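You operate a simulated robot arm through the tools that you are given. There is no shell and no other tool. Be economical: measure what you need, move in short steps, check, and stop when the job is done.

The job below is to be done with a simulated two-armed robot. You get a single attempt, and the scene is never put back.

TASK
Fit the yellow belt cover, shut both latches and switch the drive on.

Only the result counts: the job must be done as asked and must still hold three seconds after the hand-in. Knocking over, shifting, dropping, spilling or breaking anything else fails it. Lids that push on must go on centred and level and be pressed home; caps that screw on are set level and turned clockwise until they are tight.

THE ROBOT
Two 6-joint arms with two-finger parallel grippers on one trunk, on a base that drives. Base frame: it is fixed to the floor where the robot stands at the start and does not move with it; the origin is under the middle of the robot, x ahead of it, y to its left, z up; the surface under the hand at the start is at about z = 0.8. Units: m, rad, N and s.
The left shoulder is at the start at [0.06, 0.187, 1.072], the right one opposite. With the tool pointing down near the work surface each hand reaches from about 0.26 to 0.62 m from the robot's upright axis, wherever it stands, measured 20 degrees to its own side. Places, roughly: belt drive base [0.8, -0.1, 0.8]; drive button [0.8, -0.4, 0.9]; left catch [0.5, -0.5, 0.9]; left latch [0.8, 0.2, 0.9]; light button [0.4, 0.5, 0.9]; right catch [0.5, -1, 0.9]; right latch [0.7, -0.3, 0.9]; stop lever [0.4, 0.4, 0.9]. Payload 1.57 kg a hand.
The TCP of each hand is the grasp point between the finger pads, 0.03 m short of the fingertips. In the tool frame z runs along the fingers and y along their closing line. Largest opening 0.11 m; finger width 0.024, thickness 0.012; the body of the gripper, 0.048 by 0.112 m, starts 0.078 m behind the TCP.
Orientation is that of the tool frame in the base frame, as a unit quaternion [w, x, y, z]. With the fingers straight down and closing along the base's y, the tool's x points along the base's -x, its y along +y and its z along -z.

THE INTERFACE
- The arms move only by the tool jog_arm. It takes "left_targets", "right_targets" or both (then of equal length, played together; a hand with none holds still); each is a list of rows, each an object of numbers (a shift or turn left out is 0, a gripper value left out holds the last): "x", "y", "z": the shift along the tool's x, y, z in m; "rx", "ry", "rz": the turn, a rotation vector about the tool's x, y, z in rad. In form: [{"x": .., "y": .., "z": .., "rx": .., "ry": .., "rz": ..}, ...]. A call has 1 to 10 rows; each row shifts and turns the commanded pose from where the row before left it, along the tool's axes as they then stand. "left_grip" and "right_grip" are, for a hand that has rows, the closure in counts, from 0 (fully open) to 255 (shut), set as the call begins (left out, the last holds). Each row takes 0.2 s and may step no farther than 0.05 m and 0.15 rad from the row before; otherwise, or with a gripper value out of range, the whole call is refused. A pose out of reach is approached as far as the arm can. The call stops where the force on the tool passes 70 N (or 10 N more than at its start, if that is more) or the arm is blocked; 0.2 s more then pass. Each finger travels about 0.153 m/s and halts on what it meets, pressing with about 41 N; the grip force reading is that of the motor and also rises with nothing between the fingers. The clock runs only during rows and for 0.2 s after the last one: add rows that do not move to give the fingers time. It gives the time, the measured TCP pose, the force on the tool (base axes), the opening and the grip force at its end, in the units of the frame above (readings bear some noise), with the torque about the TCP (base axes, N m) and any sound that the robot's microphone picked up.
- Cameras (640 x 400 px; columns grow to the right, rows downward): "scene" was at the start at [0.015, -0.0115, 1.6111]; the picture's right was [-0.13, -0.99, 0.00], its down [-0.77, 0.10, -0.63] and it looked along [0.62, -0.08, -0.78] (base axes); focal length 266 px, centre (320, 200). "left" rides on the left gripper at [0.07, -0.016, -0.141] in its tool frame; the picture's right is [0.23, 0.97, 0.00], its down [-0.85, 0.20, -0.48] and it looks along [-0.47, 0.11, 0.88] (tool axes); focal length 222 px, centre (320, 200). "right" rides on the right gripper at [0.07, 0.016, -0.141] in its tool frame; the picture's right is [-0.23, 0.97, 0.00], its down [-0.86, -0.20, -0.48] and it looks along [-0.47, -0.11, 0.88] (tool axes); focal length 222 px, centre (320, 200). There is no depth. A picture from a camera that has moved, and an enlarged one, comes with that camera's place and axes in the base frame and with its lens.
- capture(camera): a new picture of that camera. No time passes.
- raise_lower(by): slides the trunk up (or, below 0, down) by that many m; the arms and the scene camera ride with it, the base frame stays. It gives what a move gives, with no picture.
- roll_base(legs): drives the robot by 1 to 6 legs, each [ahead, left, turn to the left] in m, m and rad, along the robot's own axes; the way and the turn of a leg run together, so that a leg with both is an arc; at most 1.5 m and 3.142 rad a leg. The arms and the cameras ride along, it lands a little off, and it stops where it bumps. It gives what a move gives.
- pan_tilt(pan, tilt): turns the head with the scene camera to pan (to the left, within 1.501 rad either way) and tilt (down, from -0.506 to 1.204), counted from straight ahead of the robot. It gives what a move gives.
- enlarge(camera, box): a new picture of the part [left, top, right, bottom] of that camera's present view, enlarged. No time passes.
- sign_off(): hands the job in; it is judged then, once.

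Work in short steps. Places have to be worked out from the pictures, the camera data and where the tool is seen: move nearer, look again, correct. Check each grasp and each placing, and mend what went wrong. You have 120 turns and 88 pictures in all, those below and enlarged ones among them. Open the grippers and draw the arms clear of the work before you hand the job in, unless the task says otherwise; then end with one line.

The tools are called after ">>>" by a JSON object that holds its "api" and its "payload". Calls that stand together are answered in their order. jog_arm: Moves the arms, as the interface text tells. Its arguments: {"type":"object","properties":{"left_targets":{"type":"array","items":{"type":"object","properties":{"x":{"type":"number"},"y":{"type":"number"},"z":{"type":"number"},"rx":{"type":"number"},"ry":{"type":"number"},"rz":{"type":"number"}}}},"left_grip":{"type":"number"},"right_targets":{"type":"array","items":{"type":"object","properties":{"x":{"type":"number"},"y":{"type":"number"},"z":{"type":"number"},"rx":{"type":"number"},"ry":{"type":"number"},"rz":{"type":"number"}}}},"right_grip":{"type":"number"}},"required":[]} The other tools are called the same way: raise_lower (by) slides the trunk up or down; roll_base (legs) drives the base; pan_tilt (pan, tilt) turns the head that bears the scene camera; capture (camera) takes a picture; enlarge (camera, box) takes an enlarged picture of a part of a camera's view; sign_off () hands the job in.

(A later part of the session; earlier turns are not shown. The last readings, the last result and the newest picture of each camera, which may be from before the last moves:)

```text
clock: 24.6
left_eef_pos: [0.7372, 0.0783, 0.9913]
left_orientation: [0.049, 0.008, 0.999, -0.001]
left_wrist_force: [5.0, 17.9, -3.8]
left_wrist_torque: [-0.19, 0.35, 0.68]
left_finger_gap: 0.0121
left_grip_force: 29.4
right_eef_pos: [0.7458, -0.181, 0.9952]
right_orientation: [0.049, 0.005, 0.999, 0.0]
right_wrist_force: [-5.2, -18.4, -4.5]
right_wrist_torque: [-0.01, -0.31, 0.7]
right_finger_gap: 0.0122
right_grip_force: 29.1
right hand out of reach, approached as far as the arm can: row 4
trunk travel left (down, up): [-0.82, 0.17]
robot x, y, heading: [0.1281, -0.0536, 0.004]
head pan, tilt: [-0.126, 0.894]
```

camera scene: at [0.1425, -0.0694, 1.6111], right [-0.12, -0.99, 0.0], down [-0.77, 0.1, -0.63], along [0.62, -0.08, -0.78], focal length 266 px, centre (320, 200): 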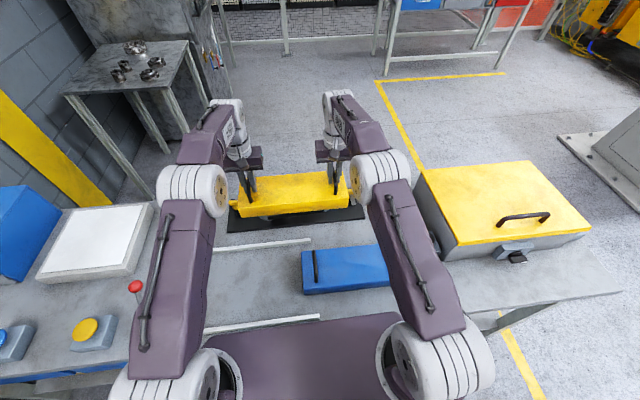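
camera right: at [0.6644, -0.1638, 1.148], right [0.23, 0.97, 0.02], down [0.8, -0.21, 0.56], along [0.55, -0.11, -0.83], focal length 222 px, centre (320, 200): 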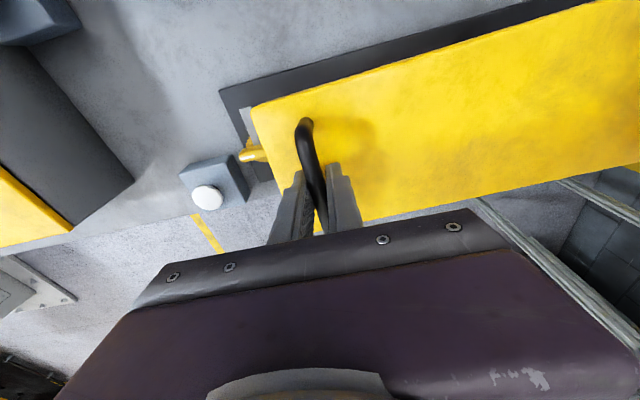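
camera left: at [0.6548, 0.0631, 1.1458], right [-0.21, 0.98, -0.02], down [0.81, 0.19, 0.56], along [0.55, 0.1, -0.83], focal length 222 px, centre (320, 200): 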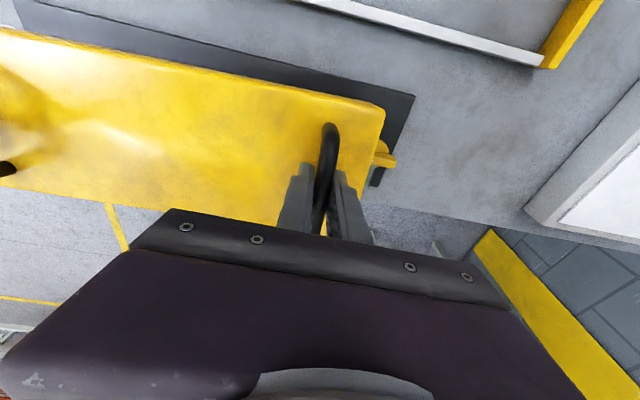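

Cover yaw is now about right but it sits roughly 5 mm too far forward. I'll nudge left forward 2 mm and back the base up slightly.

>>> {"api": "jog_arm", "payload": {"left_targets": [{"x": -0.002}, {}]}}

>>> {"api": "roll_base", "payload": {"legs": [[-0.006, 0.0, 0.0]]}}

>>> {"api": "capture", "payload": {"camera": "left"}}

>>> {"api": "capture", "payload": {"camera": "right"}}

>>> {"api": "enlarge", "payload": {"camera": "scene", "box": [200, 150, 400, 275]}}

```text
clock: 25.2
left_eef_pos: [0.741, 0.0785, 0.9908]
left_orientation: [0.049, 0.008, 0.999, 0.0]
left_wrist_force: [5.0, 19.0, -4.3]
left_wrist_torque: [-0.21, 0.19, 0.69]
left_finger_gap: 0.0119
left_grip_force: 29.5
right_eef_pos: [0.7457, -0.1809, 0.9946]
right_orientation: [0.048, 0.004, 0.999, 0.0]
right_wrist_force: [-4.5, -18.0, -4.8]
right_wrist_torque: [-0.03, -0.2, 0.72]
right_finger_gap: 0.012
right_grip_force: 29.0
trunk travel left (down, up): [-0.82, 0.17]
robot x, y, heading: [0.129, -0.0553, 0.007]
head pan, tilt: [-0.126, 0.894]
```

```text
clock: 25.9
left_eef_pos: [0.7354, 0.0794, 0.9912]
left_orientation: [0.048, 0.008, 0.999, -0.001]
left_wrist_force: [4.6, 20.5, -3.7]
left_wrist_torque: [-0.17, 0.05, 0.69]
left_finger_gap: 0.012
left_grip_force: 29.5
right_eef_pos: [0.7397, -0.181, 0.9928]
right_orientation: [0.048, 0.004, 0.999, 0.001]
right_wrist_force: [-5.7, -19.4, -3.4]
right_wrist_torque: [-0.02, 0.03, 0.73]
right_finger_gap: 0.0121
right_grip_force: 29.5
trunk travel left (down, up): [-0.82, 0.17]
robot x, y, heading: [0.1226, -0.0602, 0.008]
head pan, tilt: [-0.126, 0.894]
```

```text
56 pictures are left
camera left: at [0.654, 0.0632, 1.1251], right [-0.21, 0.98, -0.02], down [0.81, 0.19, 0.56], along [0.55, 0.1, -0.83], focal length 222 px, centre (320, 200)
```

left: 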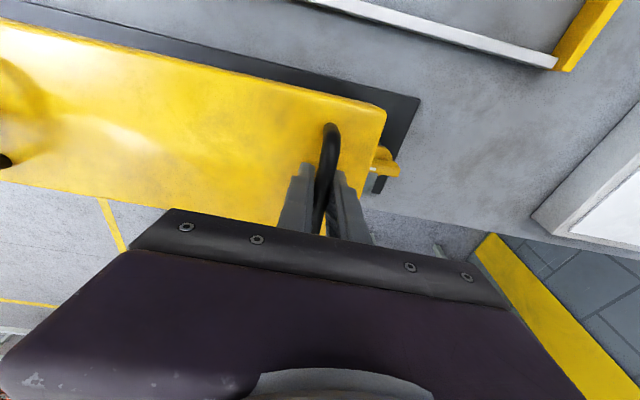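

```text
55 pictures are left
camera right: at [0.6581, -0.1641, 1.1272], right [0.24, 0.97, 0.02], down [0.8, -0.21, 0.56], along [0.55, -0.11, -0.83], focal length 222 px, centre (320, 200)
```

right: 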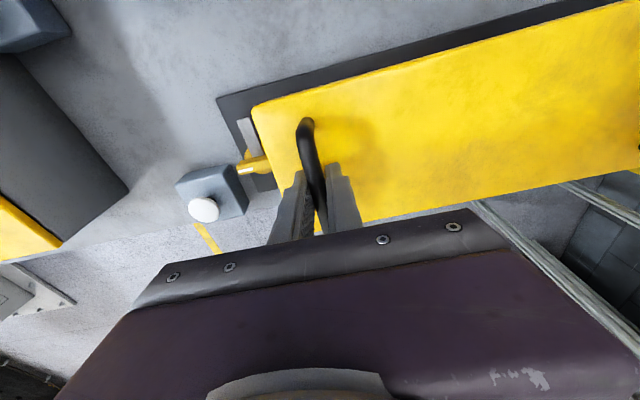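

```text
3.20 times, centred on (300, 212) of scene
camera zoom: at [0.1414, -0.0701, 1.731], right [-0.12, -0.99, 0.0], down [-0.78, 0.09, -0.62], along [0.62, -0.08, -0.78], focal length 852 px, centre (384, 160)
```

zoom: 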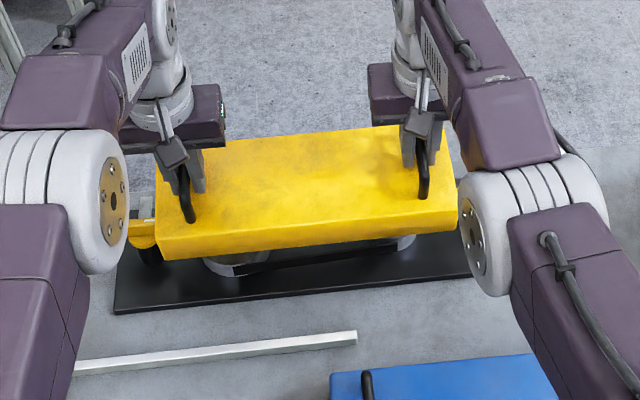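

Alignment looks good: centre x≈0.748 against 0.748, y off by about 2 mm. I'll shift 2 mm right and lower by trunk to just above the plate.

>>> {"api": "jog_arm", "payload": {"left_targets": [{"y": -0.002}, {}], "right_targets": [{"y": -0.002}, {}]}}

>>> {"api": "raise_lower", "payload": {"by": -0.07}}

>>> {"api": "capture", "payload": {"camera": "left"}}

>>> {"api": "capture", "payload": {"camera": "right"}}

>>> {"api": "enlarge", "payload": {"camera": "scene", "box": [200, 150, 400, 275]}}

```text
clock: 26.5
left_eef_pos: [0.734, 0.078, 0.9918]
left_orientation: [0.049, 0.007, 0.999, 0.0]
left_wrist_force: [5.7, 3.8, -2.9]
left_wrist_torque: [-0.08, 0.11, 0.72]
left_finger_gap: 0.0117
left_grip_force: 29.2
right_eef_pos: [0.7394, -0.1831, 0.9935]
right_orientation: [0.047, 0.005, 0.999, 0.0]
right_wrist_force: [-5.4, -3.7, -4.8]
right_wrist_torque: [-0.07, -0.02, 0.74]
right_finger_gap: 0.0117
right_grip_force: 28.6
trunk travel left (down, up): [-0.82, 0.17]
robot x, y, heading: [0.1211, -0.0568, 0.008]
head pan, tilt: [-0.126, 0.894]
```

```text
clock: 27.6
left_eef_pos: [0.7338, 0.0776, 0.921]
left_orientation: [0.049, 0.007, 0.999, 0.0]
left_wrist_force: [5.5, 7.4, -2.9]
left_wrist_torque: [-0.09, -0.55, 0.76]
left_finger_gap: 0.0118
left_grip_force: 29.2
right_eef_pos: [0.739, -0.1827, 0.9245]
right_orientation: [0.048, 0.004, 0.999, -0.001]
right_wrist_force: [-5.1, -6.4, -4.3]
right_wrist_torque: [-0.1, 0.55, 0.74]
right_finger_gap: 0.0122
right_grip_force: 29.3
trunk travel left (down, up): [-0.75, 0.24]
robot x, y, heading: [0.1206, -0.0593, 0.006]
head pan, tilt: [-0.126, 0.894]
```

```text
53 pictures are left
camera left: at [0.6521, 0.0611, 1.0561], right [-0.21, 0.98, -0.02], down [0.81, 0.19, 0.56], along [0.55, 0.1, -0.83], focal length 222 px, centre (320, 200)
```

left: 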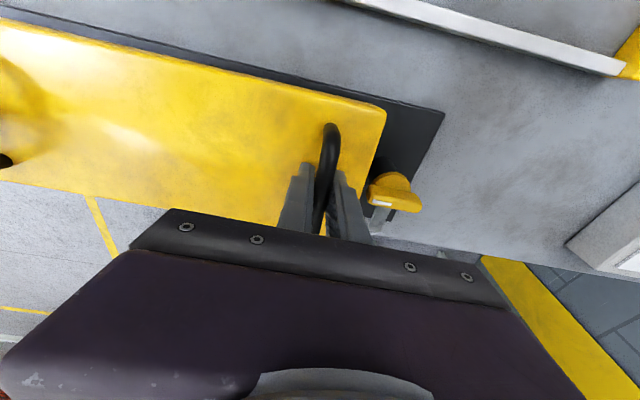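

```text
52 pictures are left
camera right: at [0.6564, -0.1662, 1.0577], right [0.24, 0.97, 0.02], down [0.8, -0.21, 0.56], along [0.55, -0.11, -0.83], focal length 222 px, centre (320, 200)
```

right: 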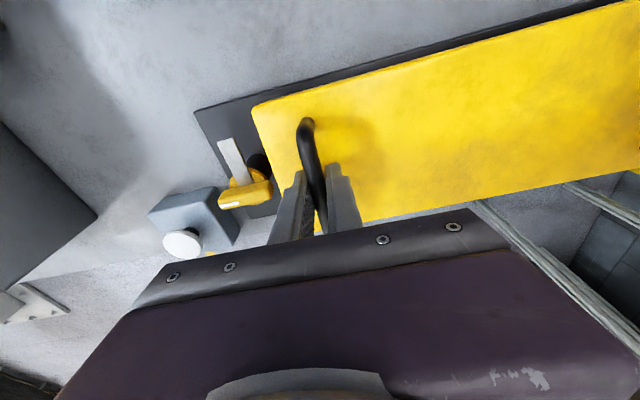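

```text
3.20 times, centred on (300, 212) of scene
camera zoom: at [0.1386, -0.0701, 1.6611], right [-0.12, -0.99, 0.0], down [-0.77, 0.09, -0.63], along [0.62, -0.08, -0.78], focal length 852 px, centre (384, 160)
```

zoom: 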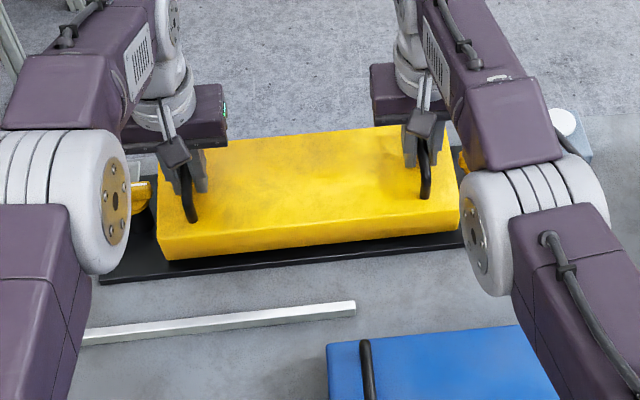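

Yaw matches the plate edge and x is good. I'll shift 2 mm more to the right and lower by trunk toward contact.

>>> {"api": "jog_arm", "payload": {"left_targets": [{"y": -0.002}, {}], "right_targets": [{"y": -0.002}, {}]}}

>>> {"api": "raise_lower", "payload": {"by": -0.012}}

```text
clock: 28.2
left_eef_pos: [0.7334, 0.0749, 0.9204]
left_orientation: [0.049, 0.008, 0.999, 0.0]
left_wrist_force: [5.3, 7.2, -2.6]
left_wrist_torque: [-0.1, -0.23, 0.68]
left_finger_gap: 0.0118
left_grip_force: 29.2
right_eef_pos: [0.7381, -0.1846, 0.9242]
right_orientation: [0.047, 0.005, 0.999, 0.0]
right_wrist_force: [-4.6, -7.9, -3.9]
right_wrist_torque: [-0.11, 0.29, 0.76]
right_finger_gap: 0.0117
right_grip_force: 29.7
trunk travel left (down, up): [-0.75, 0.24]
robot x, y, heading: [0.1228, -0.0567, 0.005]
head pan, tilt: [-0.126, 0.894]
```

```text
clock: 28.8
left_eef_pos: [0.7334, 0.0762, 0.9094]
left_orientation: [0.049, 0.007, 0.999, 0.0]
left_wrist_force: [4.3, 10.0, -2.3]
left_wrist_torque: [-0.11, 0.18, 0.69]
left_finger_gap: 0.0119
left_grip_force: 28.9
right_eef_pos: [0.7398, -0.1841, 0.9117]
right_orientation: [0.047, 0.005, 0.999, 0.0]
right_wrist_force: [-5.5, -10.0, -3.8]
right_wrist_torque: [-0.06, -0.09, 0.71]
right_finger_gap: 0.0118
right_grip_force: 29.3
trunk travel left (down, up): [-0.738, 0.252]
robot x, y, heading: [0.1254, -0.058, 0.002]
head pan, tilt: [-0.126, 0.894]
```

No contact yet, so I'll keep lowering in small steps.

>>> {"api": "raise_lower", "payload": {"by": -0.006}}

>>> {"api": "raise_lower", "payload": {"by": -0.004}}

>>> {"api": "enlarge", "payload": {"camera": "scene", "box": [230, 170, 390, 270]}}

```text
clock: 29.3
left_eef_pos: [0.7328, 0.0748, 0.9033]
left_orientation: [0.049, 0.007, 0.999, 0.0]
left_wrist_force: [4.7, 10.7, -3.9]
left_wrist_torque: [-0.13, 0.19, 0.68]
left_finger_gap: 0.0118
left_grip_force: 29.3
right_eef_pos: [0.7384, -0.1855, 0.9056]
right_orientation: [0.048, 0.006, 0.999, -0.001]
right_wrist_force: [-5.1, -9.7, -3.5]
right_wrist_torque: [0.0, -0.12, 0.7]
right_finger_gap: 0.0118
right_grip_force: 29.6
trunk travel left (down, up): [-0.732, 0.258]
robot x, y, heading: [0.1202, -0.0576, 0.001]
head pan, tilt: [-0.126, 0.894]
```

```text
clock: 29.9
left_eef_pos: [0.7317, 0.0742, 0.9018]
left_orientation: [0.051, 0.007, 0.999, 0.0]
left_wrist_force: [8.3, 11.6, 2.1]
left_wrist_torque: [-0.13, 0.55, 0.71]
left_finger_gap: 0.012
left_grip_force: 29.4
right_eef_pos: [0.7392, -0.183, 0.9055]
right_orientation: [0.051, 0.004, 0.999, 0.0]
right_wrist_force: [-4.1, -11.0, 18.6]
right_wrist_torque: [-0.11, 0.62, 0.7]
right_finger_gap: 0.012
right_grip_force: 29.8
trunk travel left (down, up): [-0.728, 0.262]
robot x, y, heading: [0.1195, -0.0612, 0.005]
head pan, tilt: [-0.126, 0.894]
```

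```text
4.00 times, centred on (310, 220) of scene
camera zoom: at [0.1352, -0.0691, 1.6396], right [-0.12, -0.99, 0.0], down [-0.77, 0.09, -0.63], along [0.62, -0.08, -0.78], focal length 1065 px, centre (360, 120)
```

zoom: 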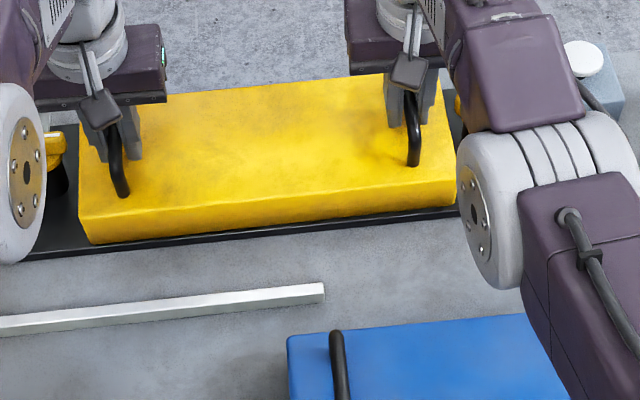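

Near-edge contact is just starting at the expected height. I'll lower further so the cover levels itself in the grips.

>>> {"api": "raise_lower", "payload": {"by": -0.004}}

```text
clock: 30.4
left_eef_pos: [0.732, 0.0751, 0.8975]
left_orientation: [0.053, 0.008, 0.999, -0.001]
left_wrist_force: [10.4, 12.8, 14.3]
left_wrist_torque: [-0.11, 0.66, 0.67]
left_finger_gap: 0.0119
left_grip_force: 29.4
right_eef_pos: [0.7383, -0.1846, 0.9]
right_orientation: [0.05, 0.006, 0.999, 0.0]
right_wrist_force: [3.7, -11.5, 20.1]
right_wrist_torque: [-0.01, 0.53, 0.71]
right_finger_gap: 0.0118
right_grip_force: 29.2
trunk travel left (down, up): [-0.724, 0.266]
robot x, y, heading: [0.1222, -0.06, 0.001]
head pan, tilt: [-0.126, 0.894]
```

>>> {"api": "raise_lower", "payload": {"by": -0.004}}

>>> {"api": "capture", "payload": {"camera": "left"}}

>>> {"api": "capture", "payload": {"camera": "right"}}

```text
clock: 30.9
left_eef_pos: [0.7311, 0.0755, 0.8949]
left_orientation: [0.051, 0.008, 0.999, -0.002]
left_wrist_force: [13.4, 13.9, 18.7]
left_wrist_torque: [-0.13, 0.43, 0.63]
left_finger_gap: 0.0116
left_grip_force: 28.9
right_eef_pos: [0.739, -0.1858, 0.8944]
right_orientation: [0.05, 0.005, 0.999, 0.0]
right_wrist_force: [5.4, -14.0, 18.1]
right_wrist_torque: [0.08, 0.64, 0.4]
right_finger_gap: 0.0116
right_grip_force: 29.5
trunk travel left (down, up): [-0.72, 0.27]
robot x, y, heading: [0.1214, -0.0606, 0.005]
head pan, tilt: [-0.126, 0.894]
```

```text
49 pictures are left
camera left: at [0.6507, 0.059, 1.0278], right [-0.21, 0.98, -0.02], down [0.8, 0.19, 0.56], along [0.56, 0.1, -0.83], focal length 222 px, centre (320, 200)
```

left: 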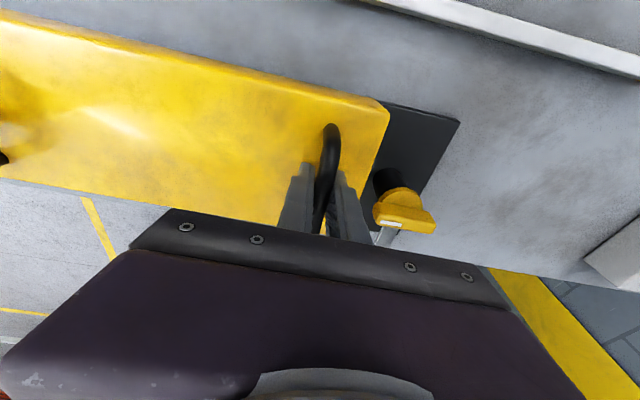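

```text
48 pictures are left
camera right: at [0.6547, -0.1682, 1.0289], right [0.24, 0.97, 0.02], down [0.8, -0.21, 0.56], along [0.55, -0.11, -0.83], focal length 222 px, centre (320, 200)
```

right: 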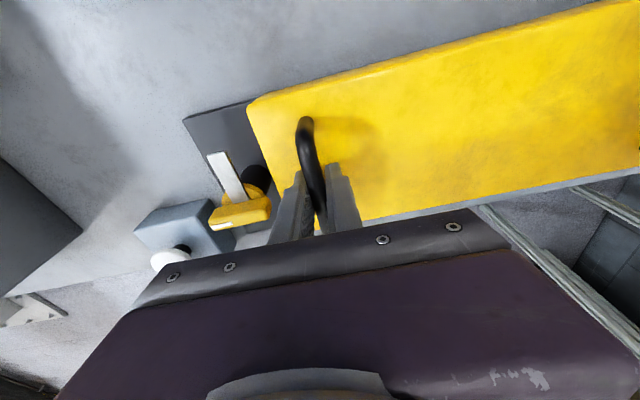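

Forces are moderate and the cover is nearly flat on the plate. I'll open the fingers just enough to let it settle, then check.

>>> {"api": "jog_arm", "payload": {"left_targets": [{}, {}, {}], "right_targets": [{}, {}, {}], "left_grip": 190, "right_grip": 190}}

>>> {"api": "capture", "payload": {"camera": "left"}}

>>> {"api": "capture", "payload": {"camera": "right"}}

>>> {"api": "enlarge", "payload": {"camera": "scene", "box": [230, 170, 390, 270]}}

```text
clock: 31.7
left_eef_pos: [0.7295, 0.0726, 0.8937]
left_orientation: [0.05, 0.008, 0.999, -0.001]
left_wrist_force: [-2.7, -6.3, 14.7]
left_wrist_torque: [0.04, 0.18, 0.1]
left_finger_gap: 0.0228
left_grip_force: 0.1
right_eef_pos: [0.7372, -0.1853, 0.8953]
right_orientation: [0.05, 0.005, 0.999, 0.001]
right_wrist_force: [0.2, 0.4, 0.1]
right_wrist_torque: [0.0, 0.02, -0.02]
right_finger_gap: 0.0281
right_grip_force: 0.0
trunk travel left (down, up): [-0.72, 0.27]
robot x, y, heading: [0.1205, -0.0542, 0.009]
head pan, tilt: [-0.126, 0.894]
```

```text
47 pictures are left
camera left: at [0.6487, 0.0574, 1.0272], right [-0.21, 0.98, -0.02], down [0.81, 0.19, 0.56], along [0.55, 0.1, -0.83], focal length 222 px, centre (320, 200)
```

left: 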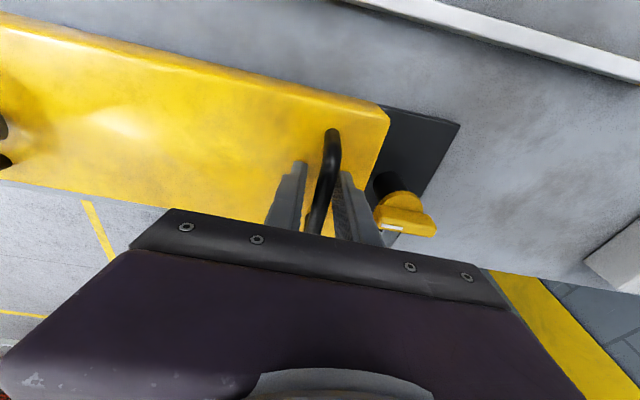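

```text
46 pictures are left
camera right: at [0.6535, -0.1692, 1.0288], right [0.24, 0.97, 0.03], down [0.8, -0.21, 0.56], along [0.55, -0.11, -0.83], focal length 222 px, centre (320, 200)
```

right: 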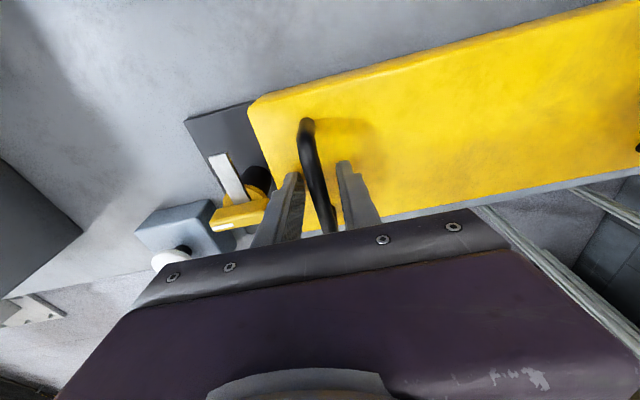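

```text
4.00 times, centred on (310, 220) of scene
camera zoom: at [0.1337, -0.0721, 1.6311], right [-0.12, -0.99, 0.0], down [-0.77, 0.09, -0.63], along [0.62, -0.07, -0.78], focal length 1065 px, centre (360, 120)
```

zoom: 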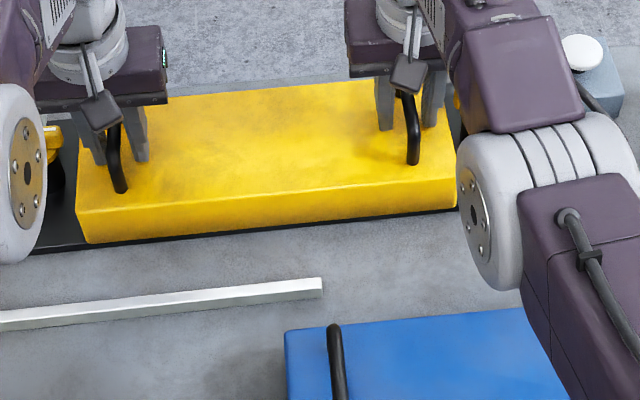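

The cover settled parallel to the plate, but about 9 mm too near. The left fingertips are also touching its top. I'll raise the hands slightly, regrip both handles and slide it forward.

>>> {"api": "jog_arm", "payload": {"left_targets": [{"z": -0.006}, {}, {}], "right_targets": [{"z": -0.004}, {}, {}]}}

>>> {"api": "jog_arm", "payload": {"left_targets": [{}, {}, {}], "right_targets": [{}, {}, {}], "left_grip": 255, "right_grip": 255}}

```text
clock: 32.5
left_eef_pos: [0.7329, 0.0757, 0.8973]
left_orientation: [0.048, 0.008, 0.999, -0.001]
left_wrist_force: [-0.7, -0.2, -0.2]
left_wrist_torque: [0.01, -0.03, 0.0]
left_finger_gap: 0.028
left_grip_force: 0.1
right_eef_pos: [0.7388, -0.1849, 0.8962]
right_orientation: [0.048, 0.004, 0.999, 0.0]
right_wrist_force: [0.5, -0.3, 0.1]
right_wrist_torque: [-0.02, -0.01, -0.02]
right_finger_gap: 0.0282
right_grip_force: 0.0
trunk travel left (down, up): [-0.72, 0.27]
robot x, y, heading: [0.1232, -0.0601, 0.004]
head pan, tilt: [-0.126, 0.894]
```

```text
clock: 33.3
left_eef_pos: [0.7317, 0.0745, 0.8973]
left_orientation: [0.049, 0.007, 0.999, -0.002]
left_wrist_force: [3.4, 1.4, 1.1]
left_wrist_torque: [-0.02, 0.11, 0.62]
left_finger_gap: 0.0116
left_grip_force: 29.2
right_eef_pos: [0.7391, -0.1852, 0.8978]
right_orientation: [0.047, 0.004, 0.999, 0.0]
right_wrist_force: [-2.1, -0.8, 2.3]
right_wrist_torque: [0.01, -0.12, 0.31]
right_finger_gap: 0.0119
right_grip_force: 29.4
trunk travel left (down, up): [-0.72, 0.27]
robot x, y, heading: [0.1214, -0.0604, 0.003]
head pan, tilt: [-0.126, 0.894]
```

Gripped with low stress. Sliding forward 9 mm in small steps.

>>> {"api": "jog_arm", "payload": {"left_targets": [{"x": -0.003}, {"x": -0.003}, {"x": -0.003}, {}], "right_targets": [{"x": -0.003}, {"x": -0.003}, {"x": -0.003}, {}]}}

```text
clock: 34.3
left_eef_pos: [0.7419, 0.0747, 0.8972]
left_orientation: [0.048, 0.008, 0.999, -0.001]
left_wrist_force: [-4.5, 5.7, 0.6]
left_wrist_torque: [-0.1, 0.19, -0.43]
left_finger_gap: 0.0117
left_grip_force: 29.0
right_eef_pos: [0.7426, -0.1846, 0.8987]
right_orientation: [0.049, 0.005, 0.999, 0.001]
right_wrist_force: [4.7, -6.9, 0.0]
right_wrist_torque: [0.03, -0.15, -0.69]
right_finger_gap: 0.0119
right_grip_force: 29.2
right hand out of reach, approached as far as the arm can: row 3
trunk travel left (down, up): [-0.72, 0.27]
robot x, y, heading: [0.1212, -0.0627, 0.002]
head pan, tilt: [-0.126, 0.894]
```

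The right hand hit its reach limit. I'll drive the base ahead 6 mm (sliding both), then ease left back to square the yaw.

>>> {"api": "roll_base", "payload": {"legs": [[0.006, 0.0, 0.0]]}}

>>> {"api": "jog_arm", "payload": {"left_targets": [{"x": 0.003}, {"x": 0.003}, {}]}}

>>> {"api": "capture", "payload": {"camera": "left"}}

>>> {"api": "capture", "payload": {"camera": "right"}}

```text
clock: 35.1
left_eef_pos: [0.7464, 0.0741, 0.8982]
left_orientation: [0.049, 0.007, 0.999, 0.0]
left_wrist_force: [-5.0, 8.1, -0.4]
left_wrist_torque: [-0.03, 0.13, -0.46]
left_finger_gap: 0.0119
left_grip_force: 29.5
right_eef_pos: [0.7481, -0.1855, 0.8988]
right_orientation: [0.049, 0.005, 0.999, 0.001]
right_wrist_force: [4.1, -8.0, 0.7]
right_wrist_torque: [0.02, -0.17, -0.71]
right_finger_gap: 0.012
right_grip_force: 29.0
trunk travel left (down, up): [-0.72, 0.27]
robot x, y, heading: [0.126, -0.0593, 0.007]
head pan, tilt: [-0.126, 0.894]
```

```text
clock: 35.9
left_eef_pos: [0.7428, 0.0748, 0.8978]
left_orientation: [0.05, 0.008, 0.999, -0.002]
left_wrist_force: [4.5, -1.0, 2.7]
left_wrist_torque: [0.0, -0.49, 0.61]
left_finger_gap: 0.0119
left_grip_force: 29.3
right_eef_pos: [0.7475, -0.185, 0.897]
right_orientation: [0.047, 0.004, 0.999, 0.001]
right_wrist_force: [-4.2, 1.3, -0.1]
right_wrist_torque: [-0.05, 0.65, 0.27]
right_finger_gap: 0.0115
right_grip_force: 28.5
trunk travel left (down, up): [-0.72, 0.27]
robot x, y, heading: [0.1318, -0.0567, 0.007]
head pan, tilt: [-0.126, 0.894]
```

```text
44 pictures are left
camera left: at [0.6601, 0.0592, 1.0314], right [-0.21, 0.98, -0.02], down [0.81, 0.19, 0.56], along [0.55, 0.1, -0.83], focal length 222 px, centre (320, 200)
```

left: 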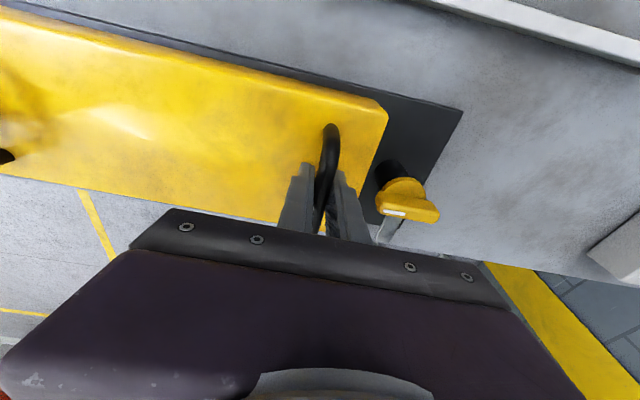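

```text
43 pictures are left
camera right: at [0.6653, -0.1683, 1.0321], right [0.24, 0.97, 0.02], down [0.8, -0.21, 0.56], along [0.55, -0.11, -0.83], focal length 222 px, centre (320, 200)
```

right: 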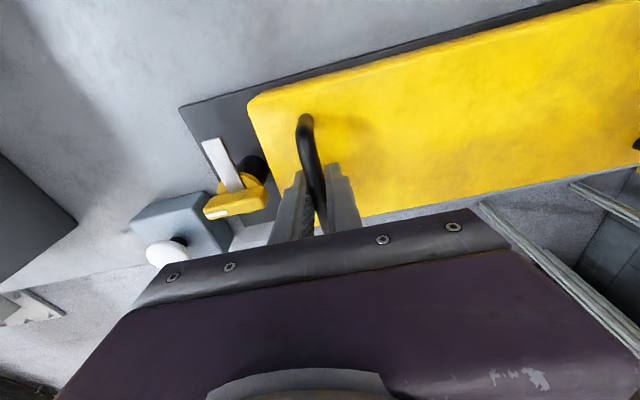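

The strip visible along the near edge shows the left end about 9 mm in and the right about 3 mm in. I'll release, back the hands away, and measure with an unobstructed view before nudging.

>>> {"api": "jog_arm", "payload": {"left_targets": [{}, {}, {}], "right_targets": [{}, {}, {}], "left_grip": 170, "right_grip": 170}}

>>> {"api": "jog_arm", "payload": {"left_targets": [{"z": -0.03}, {"z": -0.04}, {"z": -0.04}, {"x": 0.03, "z": -0.03}, {"x": 0.04}, {"x": 0.04}, {"x": 0.04}, {}], "right_targets": [{"z": -0.03}, {"z": -0.04}, {"z": -0.04}, {"x": 0.03, "z": -0.03}, {"x": 0.04}, {"x": 0.04}, {"x": 0.04}, {}]}}

>>> {"api": "capture", "payload": {"camera": "scene"}}

>>> {"api": "capture", "payload": {"camera": "left"}}

>>> {"api": "capture", "payload": {"camera": "right"}}

```text
clock: 36.7
left_eef_pos: [0.7394, 0.0746, 0.8961]
left_orientation: [0.049, 0.007, 0.999, 0.0]
left_wrist_force: [0.9, 0.0, 1.0]
left_wrist_torque: [0.02, 0.04, 0.03]
left_finger_gap: 0.0368
left_grip_force: 0.1
right_eef_pos: [0.7481, -0.185, 0.8993]
right_orientation: [0.049, 0.005, 0.999, 0.0]
right_wrist_force: [0.0, 0.8, -0.1]
right_wrist_torque: [-0.02, 0.0, 0.0]
right_finger_gap: 0.0367
right_grip_force: 0.1
trunk travel left (down, up): [-0.72, 0.27]
robot x, y, heading: [0.127, -0.0595, 0.007]
head pan, tilt: [-0.126, 0.894]
```

```text
clock: 38.5
left_eef_pos: [0.5756, 0.0799, 1.0217]
left_orientation: [0.049, 0.008, 0.999, -0.001]
left_wrist_force: [0.3, 0.8, 0.0]
left_wrist_torque: [0.01, 0.02, 0.01]
left_finger_gap: 0.0364
left_grip_force: 0.0
right_eef_pos: [0.7363, -0.1742, 1.054]
right_orientation: [0.047, 0.005, 0.999, 0.0]
right_wrist_force: [0.2, 0.3, -0.5]
right_wrist_torque: [-0.01, 0.03, -0.01]
right_finger_gap: 0.0366
right_grip_force: 0.1
right hand out of reach, approached as far as the arm can: row 2, 4, 5, 6, 7
trunk travel left (down, up): [-0.72, 0.27]
robot x, y, heading: [0.1275, -0.0566, 0.005]
head pan, tilt: [-0.126, 0.894]
```

```text
42 pictures are left
camera scene: at [0.1448, -0.0702, 1.6311], right [-0.12, -0.99, 0.0], down [-0.77, 0.09, -0.63], along [0.62, -0.08, -0.78], focal length 266 px, centre (320, 200)
```

scene: 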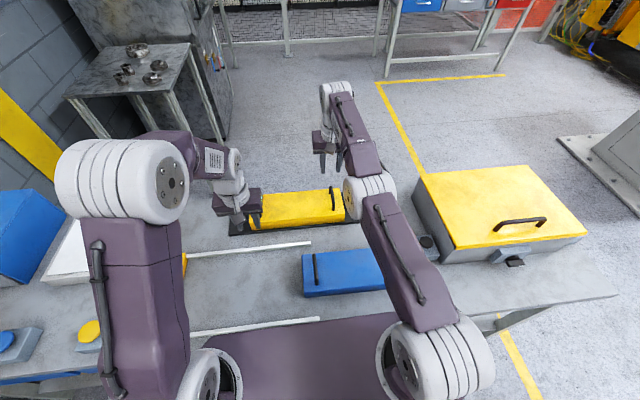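

```text
41 pictures are left
camera left: at [0.4949, 0.0633, 1.1558], right [-0.21, 0.98, -0.02], down [0.81, 0.19, 0.56], along [0.55, 0.1, -0.83], focal length 222 px, centre (320, 200)
```

left: 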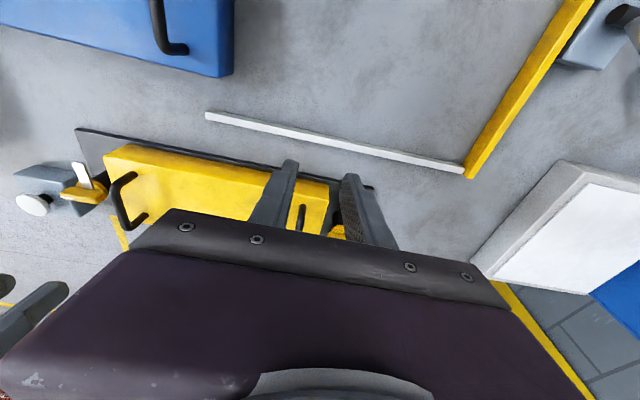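

```text
40 pictures are left
camera right: at [0.6538, -0.157, 1.1882], right [0.24, 0.97, 0.02], down [0.8, -0.21, 0.56], along [0.55, -0.11, -0.83], focal length 222 px, centre (320, 200)
```

right: 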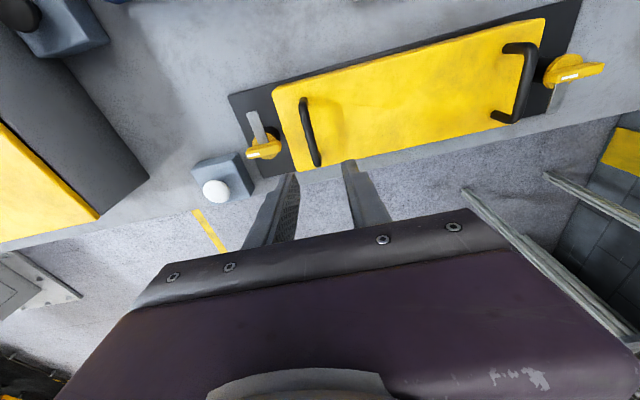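

The right camera now sees the whole cover. I'll enlarge it for precise measurement.

>>> {"api": "enlarge", "payload": {"camera": "right", "box": [210, 0, 370, 200]}}

>>> {"api": "enlarge", "payload": {"camera": "right", "box": [450, 0, 640, 150]}}

```text
2.00 times, centred on (290, 100) of right
camera zoom: at [0.6538, -0.157, 1.1882], right [0.24, 0.97, 0.02], down [0.8, -0.21, 0.56], along [0.55, -0.11, -0.83], focal length 444 px, centre (380, 400)
```

zoom: 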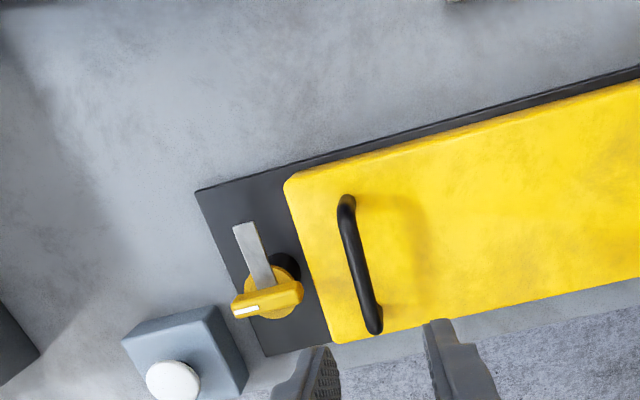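

```text
2.67 times, centred on (545, 75) of right
camera zoom: at [0.6538, -0.157, 1.1882], right [0.24, 0.97, 0.02], down [0.8, -0.21, 0.56], along [0.55, -0.11, -0.83], focal length 592 px, centre (-280, 533)
```

zoom: 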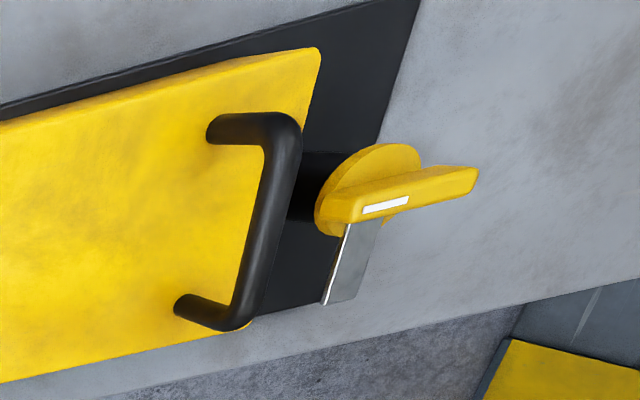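

Measured: cover centre (0.749, -0.053) against plate centre (0.750, -0.053), with yaw within about 0.01 rad, so it is well placed. The knobs are at about (0.752, 0.148) and (0.750, -0.254). I'll yaw the left hand to grip the left knob's sides, and free the right arm by moving it down and back.

>>> {"api": "jog_arm", "payload": {"left_targets": [{"ry": 0.1, "y": 0.023}, {"x": -0.0125, "y": 0.023}, {"x": -0.0125, "y": 0.022}, {"rz": -0.1428}, {"rz": -0.1428}, {"rz": -0.1428}, {"rz": -0.1428}, {"rz": -0.1428}, {"rz": -0.1428}, {"rz": -0.1428}], "right_targets": [{"z": 0.015}, {"z": 0.015}, {"z": 0.01, "x": 0.01}, {"x": 0.02}, {"x": 0.03}, {"x": 0.03}, {"x": 0.03}, {"x": 0.03}, {"x": 0.02}, {}], "left_grip": 116}}

```text
clock: 40.7
left_eef_pos: [0.6029, 0.1449, 1.0229]
left_orientation: [0.0, -0.474, 0.88, 0.0]
left_wrist_force: [0.1, 0.3, 0.6]
left_wrist_torque: [-0.03, 0.03, 0.03]
left_finger_gap: 0.0599
left_grip_force: 0.0
right_eef_pos: [0.7386, -0.1539, 1.0163]
right_orientation: [0.049, 0.005, 0.999, 0.0]
right_wrist_force: [-1.2, 0.6, -0.2]
right_wrist_torque: [0.01, -0.03, 0.0]
right_finger_gap: 0.0365
right_grip_force: 0.0
right hand out of reach, approached as far as the arm can: row 2, 3, 4, 5, 6, 7, 8, 9
trunk travel left (down, up): [-0.72, 0.27]
robot x, y, heading: [0.1294, -0.0602, 0.006]
head pan, tilt: [-0.126, 0.894]
```

The right arm is still stuck near its straight-elbow pose. I'll try freeing it sideways toward its own shoulder line while finishing the left yaw.

>>> {"api": "jog_arm", "payload": {"left_targets": [{"rz": -0.1428}, {"rz": -0.1428}, {"rz": -0.1428}, {"rz": -0.1428}, {}, {}, {}, {}], "right_targets": [{"y": -0.02, "z": 0.01}, {"y": -0.02}, {"y": -0.02}, {"y": -0.02}, {"x": 0.02}, {"x": 0.02}, {"x": 0.03}, {"x": 0.03}]}}

>>> {"api": "capture", "payload": {"camera": "scene"}}

```text
clock: 42.5
left_eef_pos: [0.6033, 0.1452, 1.0238]
left_orientation: [-0.001, -0.702, 0.712, 0.001]
left_wrist_force: [-0.3, 0.1, 0.1]
left_wrist_torque: [-0.01, 0.02, -0.01]
left_finger_gap: 0.0601
left_grip_force: 0.1
right_eef_pos: [0.7479, -0.2296, 1.0085]
right_orientation: [0.048, 0.005, 0.999, 0.0]
right_wrist_force: [-0.3, -0.5, 0.0]
right_wrist_torque: [0.0, 0.01, 0.01]
right_finger_gap: 0.0365
right_grip_force: 0.0
right hand out of reach, approached as far as the arm can: row 2, 4, 5, 6, 7, 8
trunk travel left (down, up): [-0.72, 0.27]
robot x, y, heading: [0.129, -0.0579, 0.003]
head pan, tilt: [-0.126, 0.894]
```

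```text
37 pictures are left
camera scene: at [0.1431, -0.0698, 1.6311], right [-0.12, -0.99, 0.0], down [-0.77, 0.09, -0.63], along [0.62, -0.08, -0.78], focal length 266 px, centre (320, 200)
```

scene: 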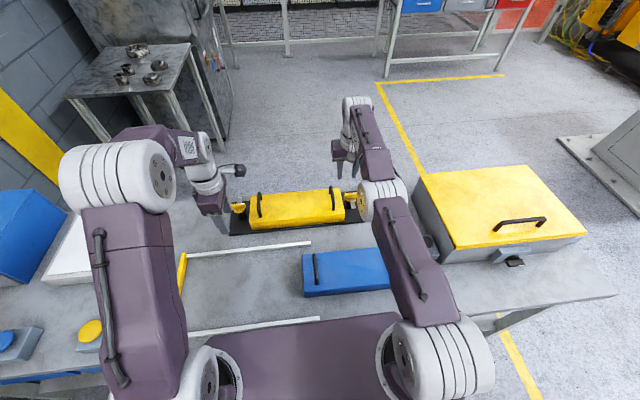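

The left is ready. The right arm can move tangentially, so I'll lower it in small steps to bend the elbow and then draw it back in small increments.

>>> {"api": "jog_arm", "payload": {"right_targets": [{"z": 0.01}, {"z": 0.01}, {"z": 0.01}, {"z": 0.01}, {"x": 0.005}, {"x": 0.005}, {"x": 0.01}, {"x": 0.01}, {"x": 0.02}, {"x": 0.02}]}}

```text
clock: 44.7
left_eef_pos: [0.6047, 0.1454, 1.0224]
left_orientation: [0.0, -0.702, 0.713, 0.001]
left_wrist_force: [0.6, 0.0, 0.6]
left_wrist_torque: [-0.03, 0.01, 0.0]
left_finger_gap: 0.0599
left_grip_force: 0.0
right_eef_pos: [0.7511, -0.2306, 0.9679]
right_orientation: [0.049, 0.005, 0.999, 0.0]
right_wrist_force: [-0.7, 0.1, -1.3]
right_wrist_torque: [0.03, -0.02, -0.01]
right_finger_gap: 0.0366
right_grip_force: 0.1
right hand out of reach, approached as far as the arm can: row 5, 6, 7, 8, 9, 10
trunk travel left (down, up): [-0.72, 0.27]
robot x, y, heading: [0.1255, -0.0566, 0.007]
head pan, tilt: [-0.126, 0.894]
```

Pure retreat is what fails. I'll try diagonal moves (back with sideways and a little down) to bend the elbow.

>>> {"api": "jog_arm", "payload": {"right_targets": [{"x": 0.02, "z": 0.01}, {"x": 0.02, "y": -0.03}, {"x": 0.03, "y": -0.03}, {"x": 0.04, "z": -0.02}, {}]}}

```text
clock: 45.9
left_eef_pos: [0.604, 0.1437, 1.0227]
left_orientation: [-0.001, -0.701, 0.713, 0.0]
left_wrist_force: [-0.5, 0.6, -0.4]
left_wrist_torque: [-0.02, -0.02, 0.03]
left_finger_gap: 0.0599
left_grip_force: 0.1
right_eef_pos: [0.7481, -0.2927, 0.9608]
right_orientation: [0.047, 0.006, 0.999, 0.001]
right_wrist_force: [0.9, 0.7, -0.4]
right_wrist_torque: [-0.01, -0.04, 0.0]
right_finger_gap: 0.0365
right_grip_force: 0.0
right hand out of reach, approached as far as the arm can: row 1, 2, 3, 4
trunk travel left (down, up): [-0.72, 0.27]
robot x, y, heading: [0.1242, -0.0554, 0.007]
head pan, tilt: [-0.126, 0.894]
```

Perhaps the right elbow passed through straight to the wrong side. I'll move it over the cover's open middle, extend fully, go down so it bends properly, then retract.

>>> {"api": "jog_arm", "payload": {"right_targets": [{"y": 0.04}, {"y": 0.04}, {"y": 0.04}, {"y": 0.04}, {"x": -0.03}, {"x": -0.03}, {"z": 0.015}, {"z": 0.015}, {"x": 0.01}, {"x": 0.015}]}}

```text
clock: 48.1
left_eef_pos: [0.6032, 0.1442, 1.0217]
left_orientation: [-0.001, -0.701, 0.713, 0.001]
left_wrist_force: [0.3, -0.5, 0.0]
left_wrist_torque: [0.06, 0.01, -0.03]
left_finger_gap: 0.0601
left_grip_force: 0.0
right_eef_pos: [0.7216, -0.1449, 0.9327]
right_orientation: [0.05, 0.005, 0.999, 0.0]
right_wrist_force: [-0.2, 0.4, 0.6]
right_wrist_torque: [-0.02, -0.01, 0.05]
right_finger_gap: 0.0367
right_grip_force: 0.1
right hand out of reach, approached as far as the arm can: row 3, 4, 5, 6
trunk travel left (down, up): [-0.72, 0.27]
robot x, y, heading: [0.1309, -0.0555, 0.005]
head pan, tilt: [-0.126, 0.894]
```

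Freed. I'll retract the right hand up and back to a parked pose with a bent elbow.

>>> {"api": "jog_arm", "payload": {"right_targets": [{"x": 0.03}, {"x": 0.03}, {"x": 0.04}, {"x": 0.03, "z": -0.02}, {"z": -0.04}, {"ry": 0.1, "y": -0.03}, {"y": -0.03}, {}]}}

```text
clock: 49.9
left_eef_pos: [0.6033, 0.1458, 1.0221]
left_orientation: [-0.002, -0.701, 0.713, 0.0]
left_wrist_force: [-0.5, 0.0, -0.4]
left_wrist_torque: [-0.01, 0.01, -0.01]
left_finger_gap: 0.06
left_grip_force: 0.0
right_eef_pos: [0.5855, -0.205, 0.979]
right_orientation: [-0.001, 0.005, 1.0, 0.001]
right_wrist_force: [0.4, 0.4, -0.5]
right_wrist_torque: [0.03, -0.02, 0.02]
right_finger_gap: 0.0367
right_grip_force: 0.1
trunk travel left (down, up): [-0.72, 0.27]
robot x, y, heading: [0.1282, -0.0588, 0.011]
head pan, tilt: [-0.126, 0.894]
```

Right arm parked. I'll tilt the left hand 0.25 rad forward for reach and bring it to hover over the left knob.

>>> {"api": "jog_arm", "payload": {"left_targets": [{"rx": 0.125}, {"rx": 0.125}, {"y": -0.0258, "z": 0.0194}, {"y": -0.0258, "z": 0.0194}, {"y": -0.0258, "z": 0.0194}, {"y": -0.0258, "z": 0.0194}, {"y": -0.0258, "z": 0.0194, "x": -0.002}, {}]}}

>>> {"api": "capture", "payload": {"camera": "left"}}

>>> {"api": "enlarge", "payload": {"camera": "scene", "box": [190, 150, 350, 250]}}

```text
clock: 51.7
left_eef_pos: [0.7518, 0.1444, 0.9621]
left_orientation: [0.086, -0.697, 0.707, -0.088]
left_wrist_force: [0.5, -0.7, 0.1]
left_wrist_torque: [0.0, -0.03, 0.01]
left_finger_gap: 0.0601
left_grip_force: 0.0
right_eef_pos: [0.5862, -0.2043, 0.9778]
right_orientation: [-0.001, 0.006, 1.0, 0.0]
right_wrist_force: [0.0, 0.4, -0.6]
right_wrist_torque: [0.0, -0.02, -0.02]
right_finger_gap: 0.0365
right_grip_force: 0.1
trunk travel left (down, up): [-0.72, 0.27]
robot x, y, heading: [0.1276, -0.0628, 0.004]
head pan, tilt: [-0.126, 0.894]
```

```text
36 pictures are left
camera left: at [0.7341, 0.0736, 1.1032], right [-0.95, -0.21, -0.24], down [-0.3, 0.86, 0.41], along [0.12, 0.46, -0.88], focal length 222 px, centre (320, 200)
```

left: 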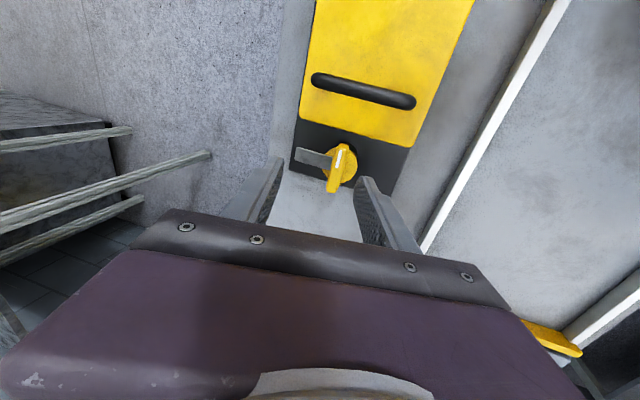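

```text
4.00 times, centred on (270, 200) of scene
camera zoom: at [0.1423, -0.0702, 1.6311], right [-0.12, -0.99, 0.0], down [-0.77, 0.09, -0.63], along [0.62, -0.08, -0.78], focal length 1065 px, centre (520, 200)
```

zoom: 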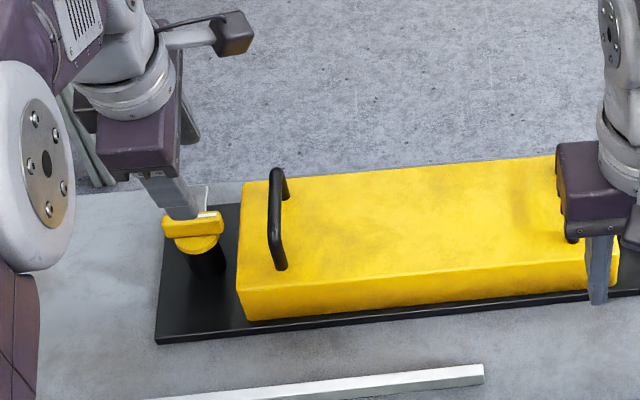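

The knob axis is at (0.751, 0.146) and the bar spans z≈0.877–0.898. I'll lower onto it with TCP at about (0.746, 0.146, 0.912).

>>> {"api": "jog_arm", "payload": {"left_targets": [{"x": -0.0005, "y": 0.006, "z": 0.0156}, {"x": -0.0005, "y": 0.006, "z": 0.0156}, {"x": -0.0005, "y": 0.006, "z": 0.0156}, {}]}}

>>> {"api": "jog_arm", "payload": {"left_targets": [{}, {}, {}], "left_grip": 255}}

>>> {"api": "capture", "payload": {"camera": "left"}}

```text
clock: 52.7
left_eef_pos: [0.7477, 0.1465, 0.9099]
left_orientation: [0.086, -0.696, 0.707, -0.087]
left_wrist_force: [-0.2, -0.1, -0.5]
left_wrist_torque: [0.0, -0.03, 0.0]
left_finger_gap: 0.06
left_grip_force: 0.1
right_eef_pos: [0.586, -0.2043, 0.9786]
right_orientation: [-0.001, 0.005, 1.0, 0.0]
right_wrist_force: [-0.1, 0.9, -0.3]
right_wrist_torque: [0.01, -0.02, 0.01]
right_finger_gap: 0.0366
right_grip_force: 0.0
trunk travel left (down, up): [-0.72, 0.27]
robot x, y, heading: [0.1263, -0.0563, 0.003]
head pan, tilt: [-0.126, 0.894]
```

```text
clock: 53.5
left_eef_pos: [0.7455, 0.1462, 0.909]
left_orientation: [0.086, -0.696, 0.707, -0.088]
left_wrist_force: [-8.0, -0.6, -5.4]
left_wrist_torque: [0.02, 0.46, 0.07]
left_finger_gap: 0.0143
left_grip_force: 31.0
right_eef_pos: [0.5855, -0.2048, 0.9781]
right_orientation: [-0.002, 0.004, 1.0, 0.0]
right_wrist_force: [-1.0, -0.9, -0.2]
right_wrist_torque: [0.01, -0.01, -0.02]
right_finger_gap: 0.0368
right_grip_force: 0.1
trunk travel left (down, up): [-0.72, 0.27]
robot x, y, heading: [0.1265, -0.0582, 0.008]
head pan, tilt: [-0.126, 0.894]
```

```text
34 pictures are left
camera left: at [0.728, 0.0757, 1.0513], right [-0.95, -0.21, -0.24], down [-0.3, 0.86, 0.41], along [0.11, 0.46, -0.88], focal length 222 px, centre (320, 200)
```

left: 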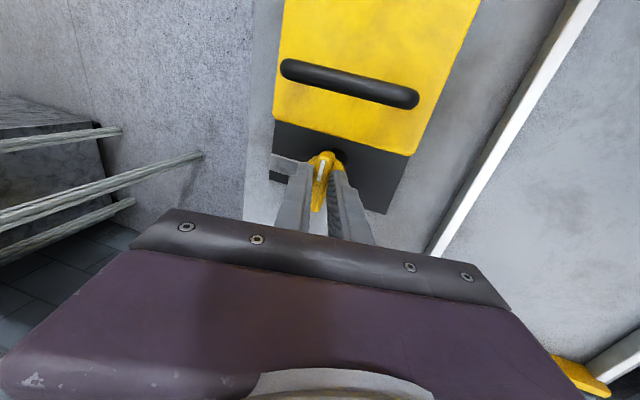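

Gripped firmly at 14 mm wide. I'll turn clockwise in steps, first about 0.56 rad.

>>> {"api": "jog_arm", "payload": {"left_targets": [{"rz": 0.14}, {"rz": 0.14}, {"rz": 0.14}, {"rz": 0.14}, {}]}}

>>> {"api": "capture", "payload": {"camera": "left"}}

```text
clock: 54.7
left_eef_pos: [0.7425, 0.1473, 0.9108]
left_orientation: [0.108, -0.473, 0.872, -0.061]
left_wrist_force: [-20.6, 5.8, 2.4]
left_wrist_torque: [-0.17, 0.99, 0.14]
left_finger_gap: 0.0139
left_grip_force: 30.4
right_eef_pos: [0.5824, -0.2045, 0.9797]
right_orientation: [0.001, 0.005, 1.0, -0.001]
right_wrist_force: [-1.1, 0.2, -1.1]
right_wrist_torque: [0.01, 0.01, 0.02]
right_finger_gap: 0.0366
right_grip_force: 0.1
trunk travel left (down, up): [-0.72, 0.27]
robot x, y, heading: [0.1261, -0.0574, 0.004]
head pan, tilt: [-0.126, 0.894]
```

```text
33 pictures are left
camera left: at [0.6864, 0.0803, 1.0437], right [-0.91, 0.34, -0.23], down [0.17, 0.83, 0.53], along [0.37, 0.45, -0.81], focal length 222 px, centre (320, 200)
```

left: 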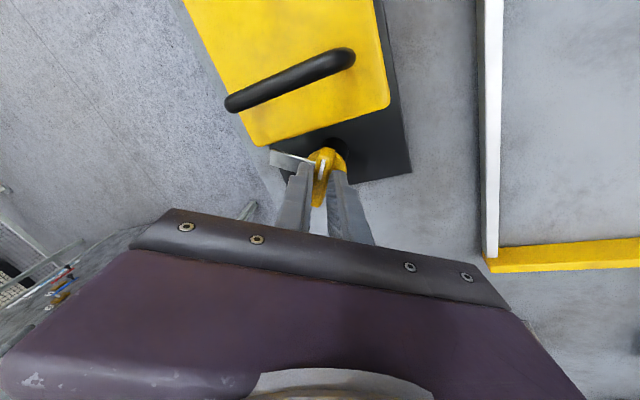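

It's turning freely with the hand. I'll relieve the sideways force by 2 mm and continue.

>>> {"api": "jog_arm", "payload": {"left_targets": [{"x": 0.0011, "y": 0.0017}, {"rz": 0.14}, {"rz": 0.14}, {"rz": 0.14}, {"rz": 0.14}, {}]}}

```text
clock: 56.1
left_eef_pos: [0.7412, 0.1506, 0.9121]
left_orientation: [0.122, -0.215, 0.968, -0.03]
left_wrist_force: [-16.0, 22.8, 11.9]
left_wrist_torque: [0.54, 1.06, 0.31]
left_finger_gap: 0.0136
left_grip_force: 30.0
right_eef_pos: [0.5816, -0.2023, 0.9793]
right_orientation: [0.0, 0.005, 1.0, -0.001]
right_wrist_force: [-0.5, 0.4, -0.1]
right_wrist_torque: [0.01, -0.03, 0.02]
right_finger_gap: 0.0367
right_grip_force: 0.1
trunk travel left (down, up): [-0.72, 0.27]
robot x, y, heading: [0.1278, -0.0588, 0.007]
head pan, tilt: [-0.126, 0.894]
```

>>> {"api": "jog_arm", "payload": {"left_targets": [{"y": 0.0027}, {"rz": 0.14}, {"rz": 0.14}, {"rz": 0.14}, {}]}}

>>> {"api": "capture", "payload": {"camera": "left"}}

>>> {"api": "enlarge", "payload": {"camera": "scene", "box": [190, 150, 350, 250]}}

```text
clock: 57.3
left_eef_pos: [0.742, 0.1531, 0.9122]
left_orientation: [0.126, -0.008, 0.992, -0.004]
left_wrist_force: [-10.2, 25.3, 12.1]
left_wrist_torque: [0.86, 0.37, 0.23]
left_finger_gap: 0.0128
left_grip_force: 29.5
right_eef_pos: [0.5823, -0.2019, 0.9792]
right_orientation: [0.001, 0.004, 1.0, -0.001]
right_wrist_force: [0.5, 0.0, 0.4]
right_wrist_torque: [0.03, -0.01, 0.0]
right_finger_gap: 0.0365
right_grip_force: 0.1
trunk travel left (down, up): [-0.72, 0.27]
robot x, y, heading: [0.1284, -0.0598, 0.008]
head pan, tilt: [-0.126, 0.894]
```

```text
32 pictures are left
camera left: at [0.6407, 0.1349, 1.0306], right [-0.23, 0.97, -0.07], down [0.71, 0.22, 0.67], along [0.67, 0.11, -0.73], focal length 222 px, centre (320, 200)
```

left: 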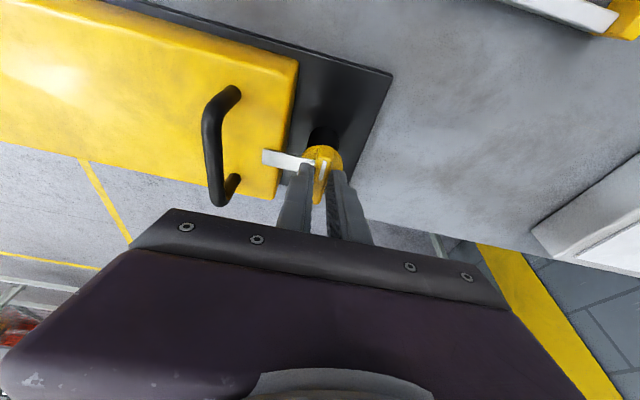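

```text
4.00 times, centred on (270, 200) of scene
camera zoom: at [0.1385, -0.0647, 1.6312], right [-0.12, -0.99, 0.0], down [-0.77, 0.09, -0.63], along [0.62, -0.08, -0.78], focal length 1065 px, centre (520, 200)
```

zoom: 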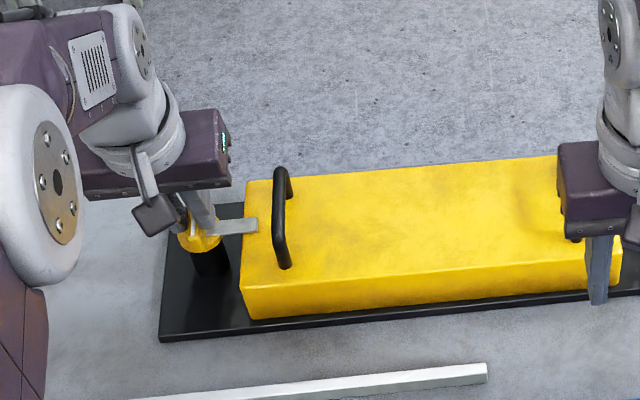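

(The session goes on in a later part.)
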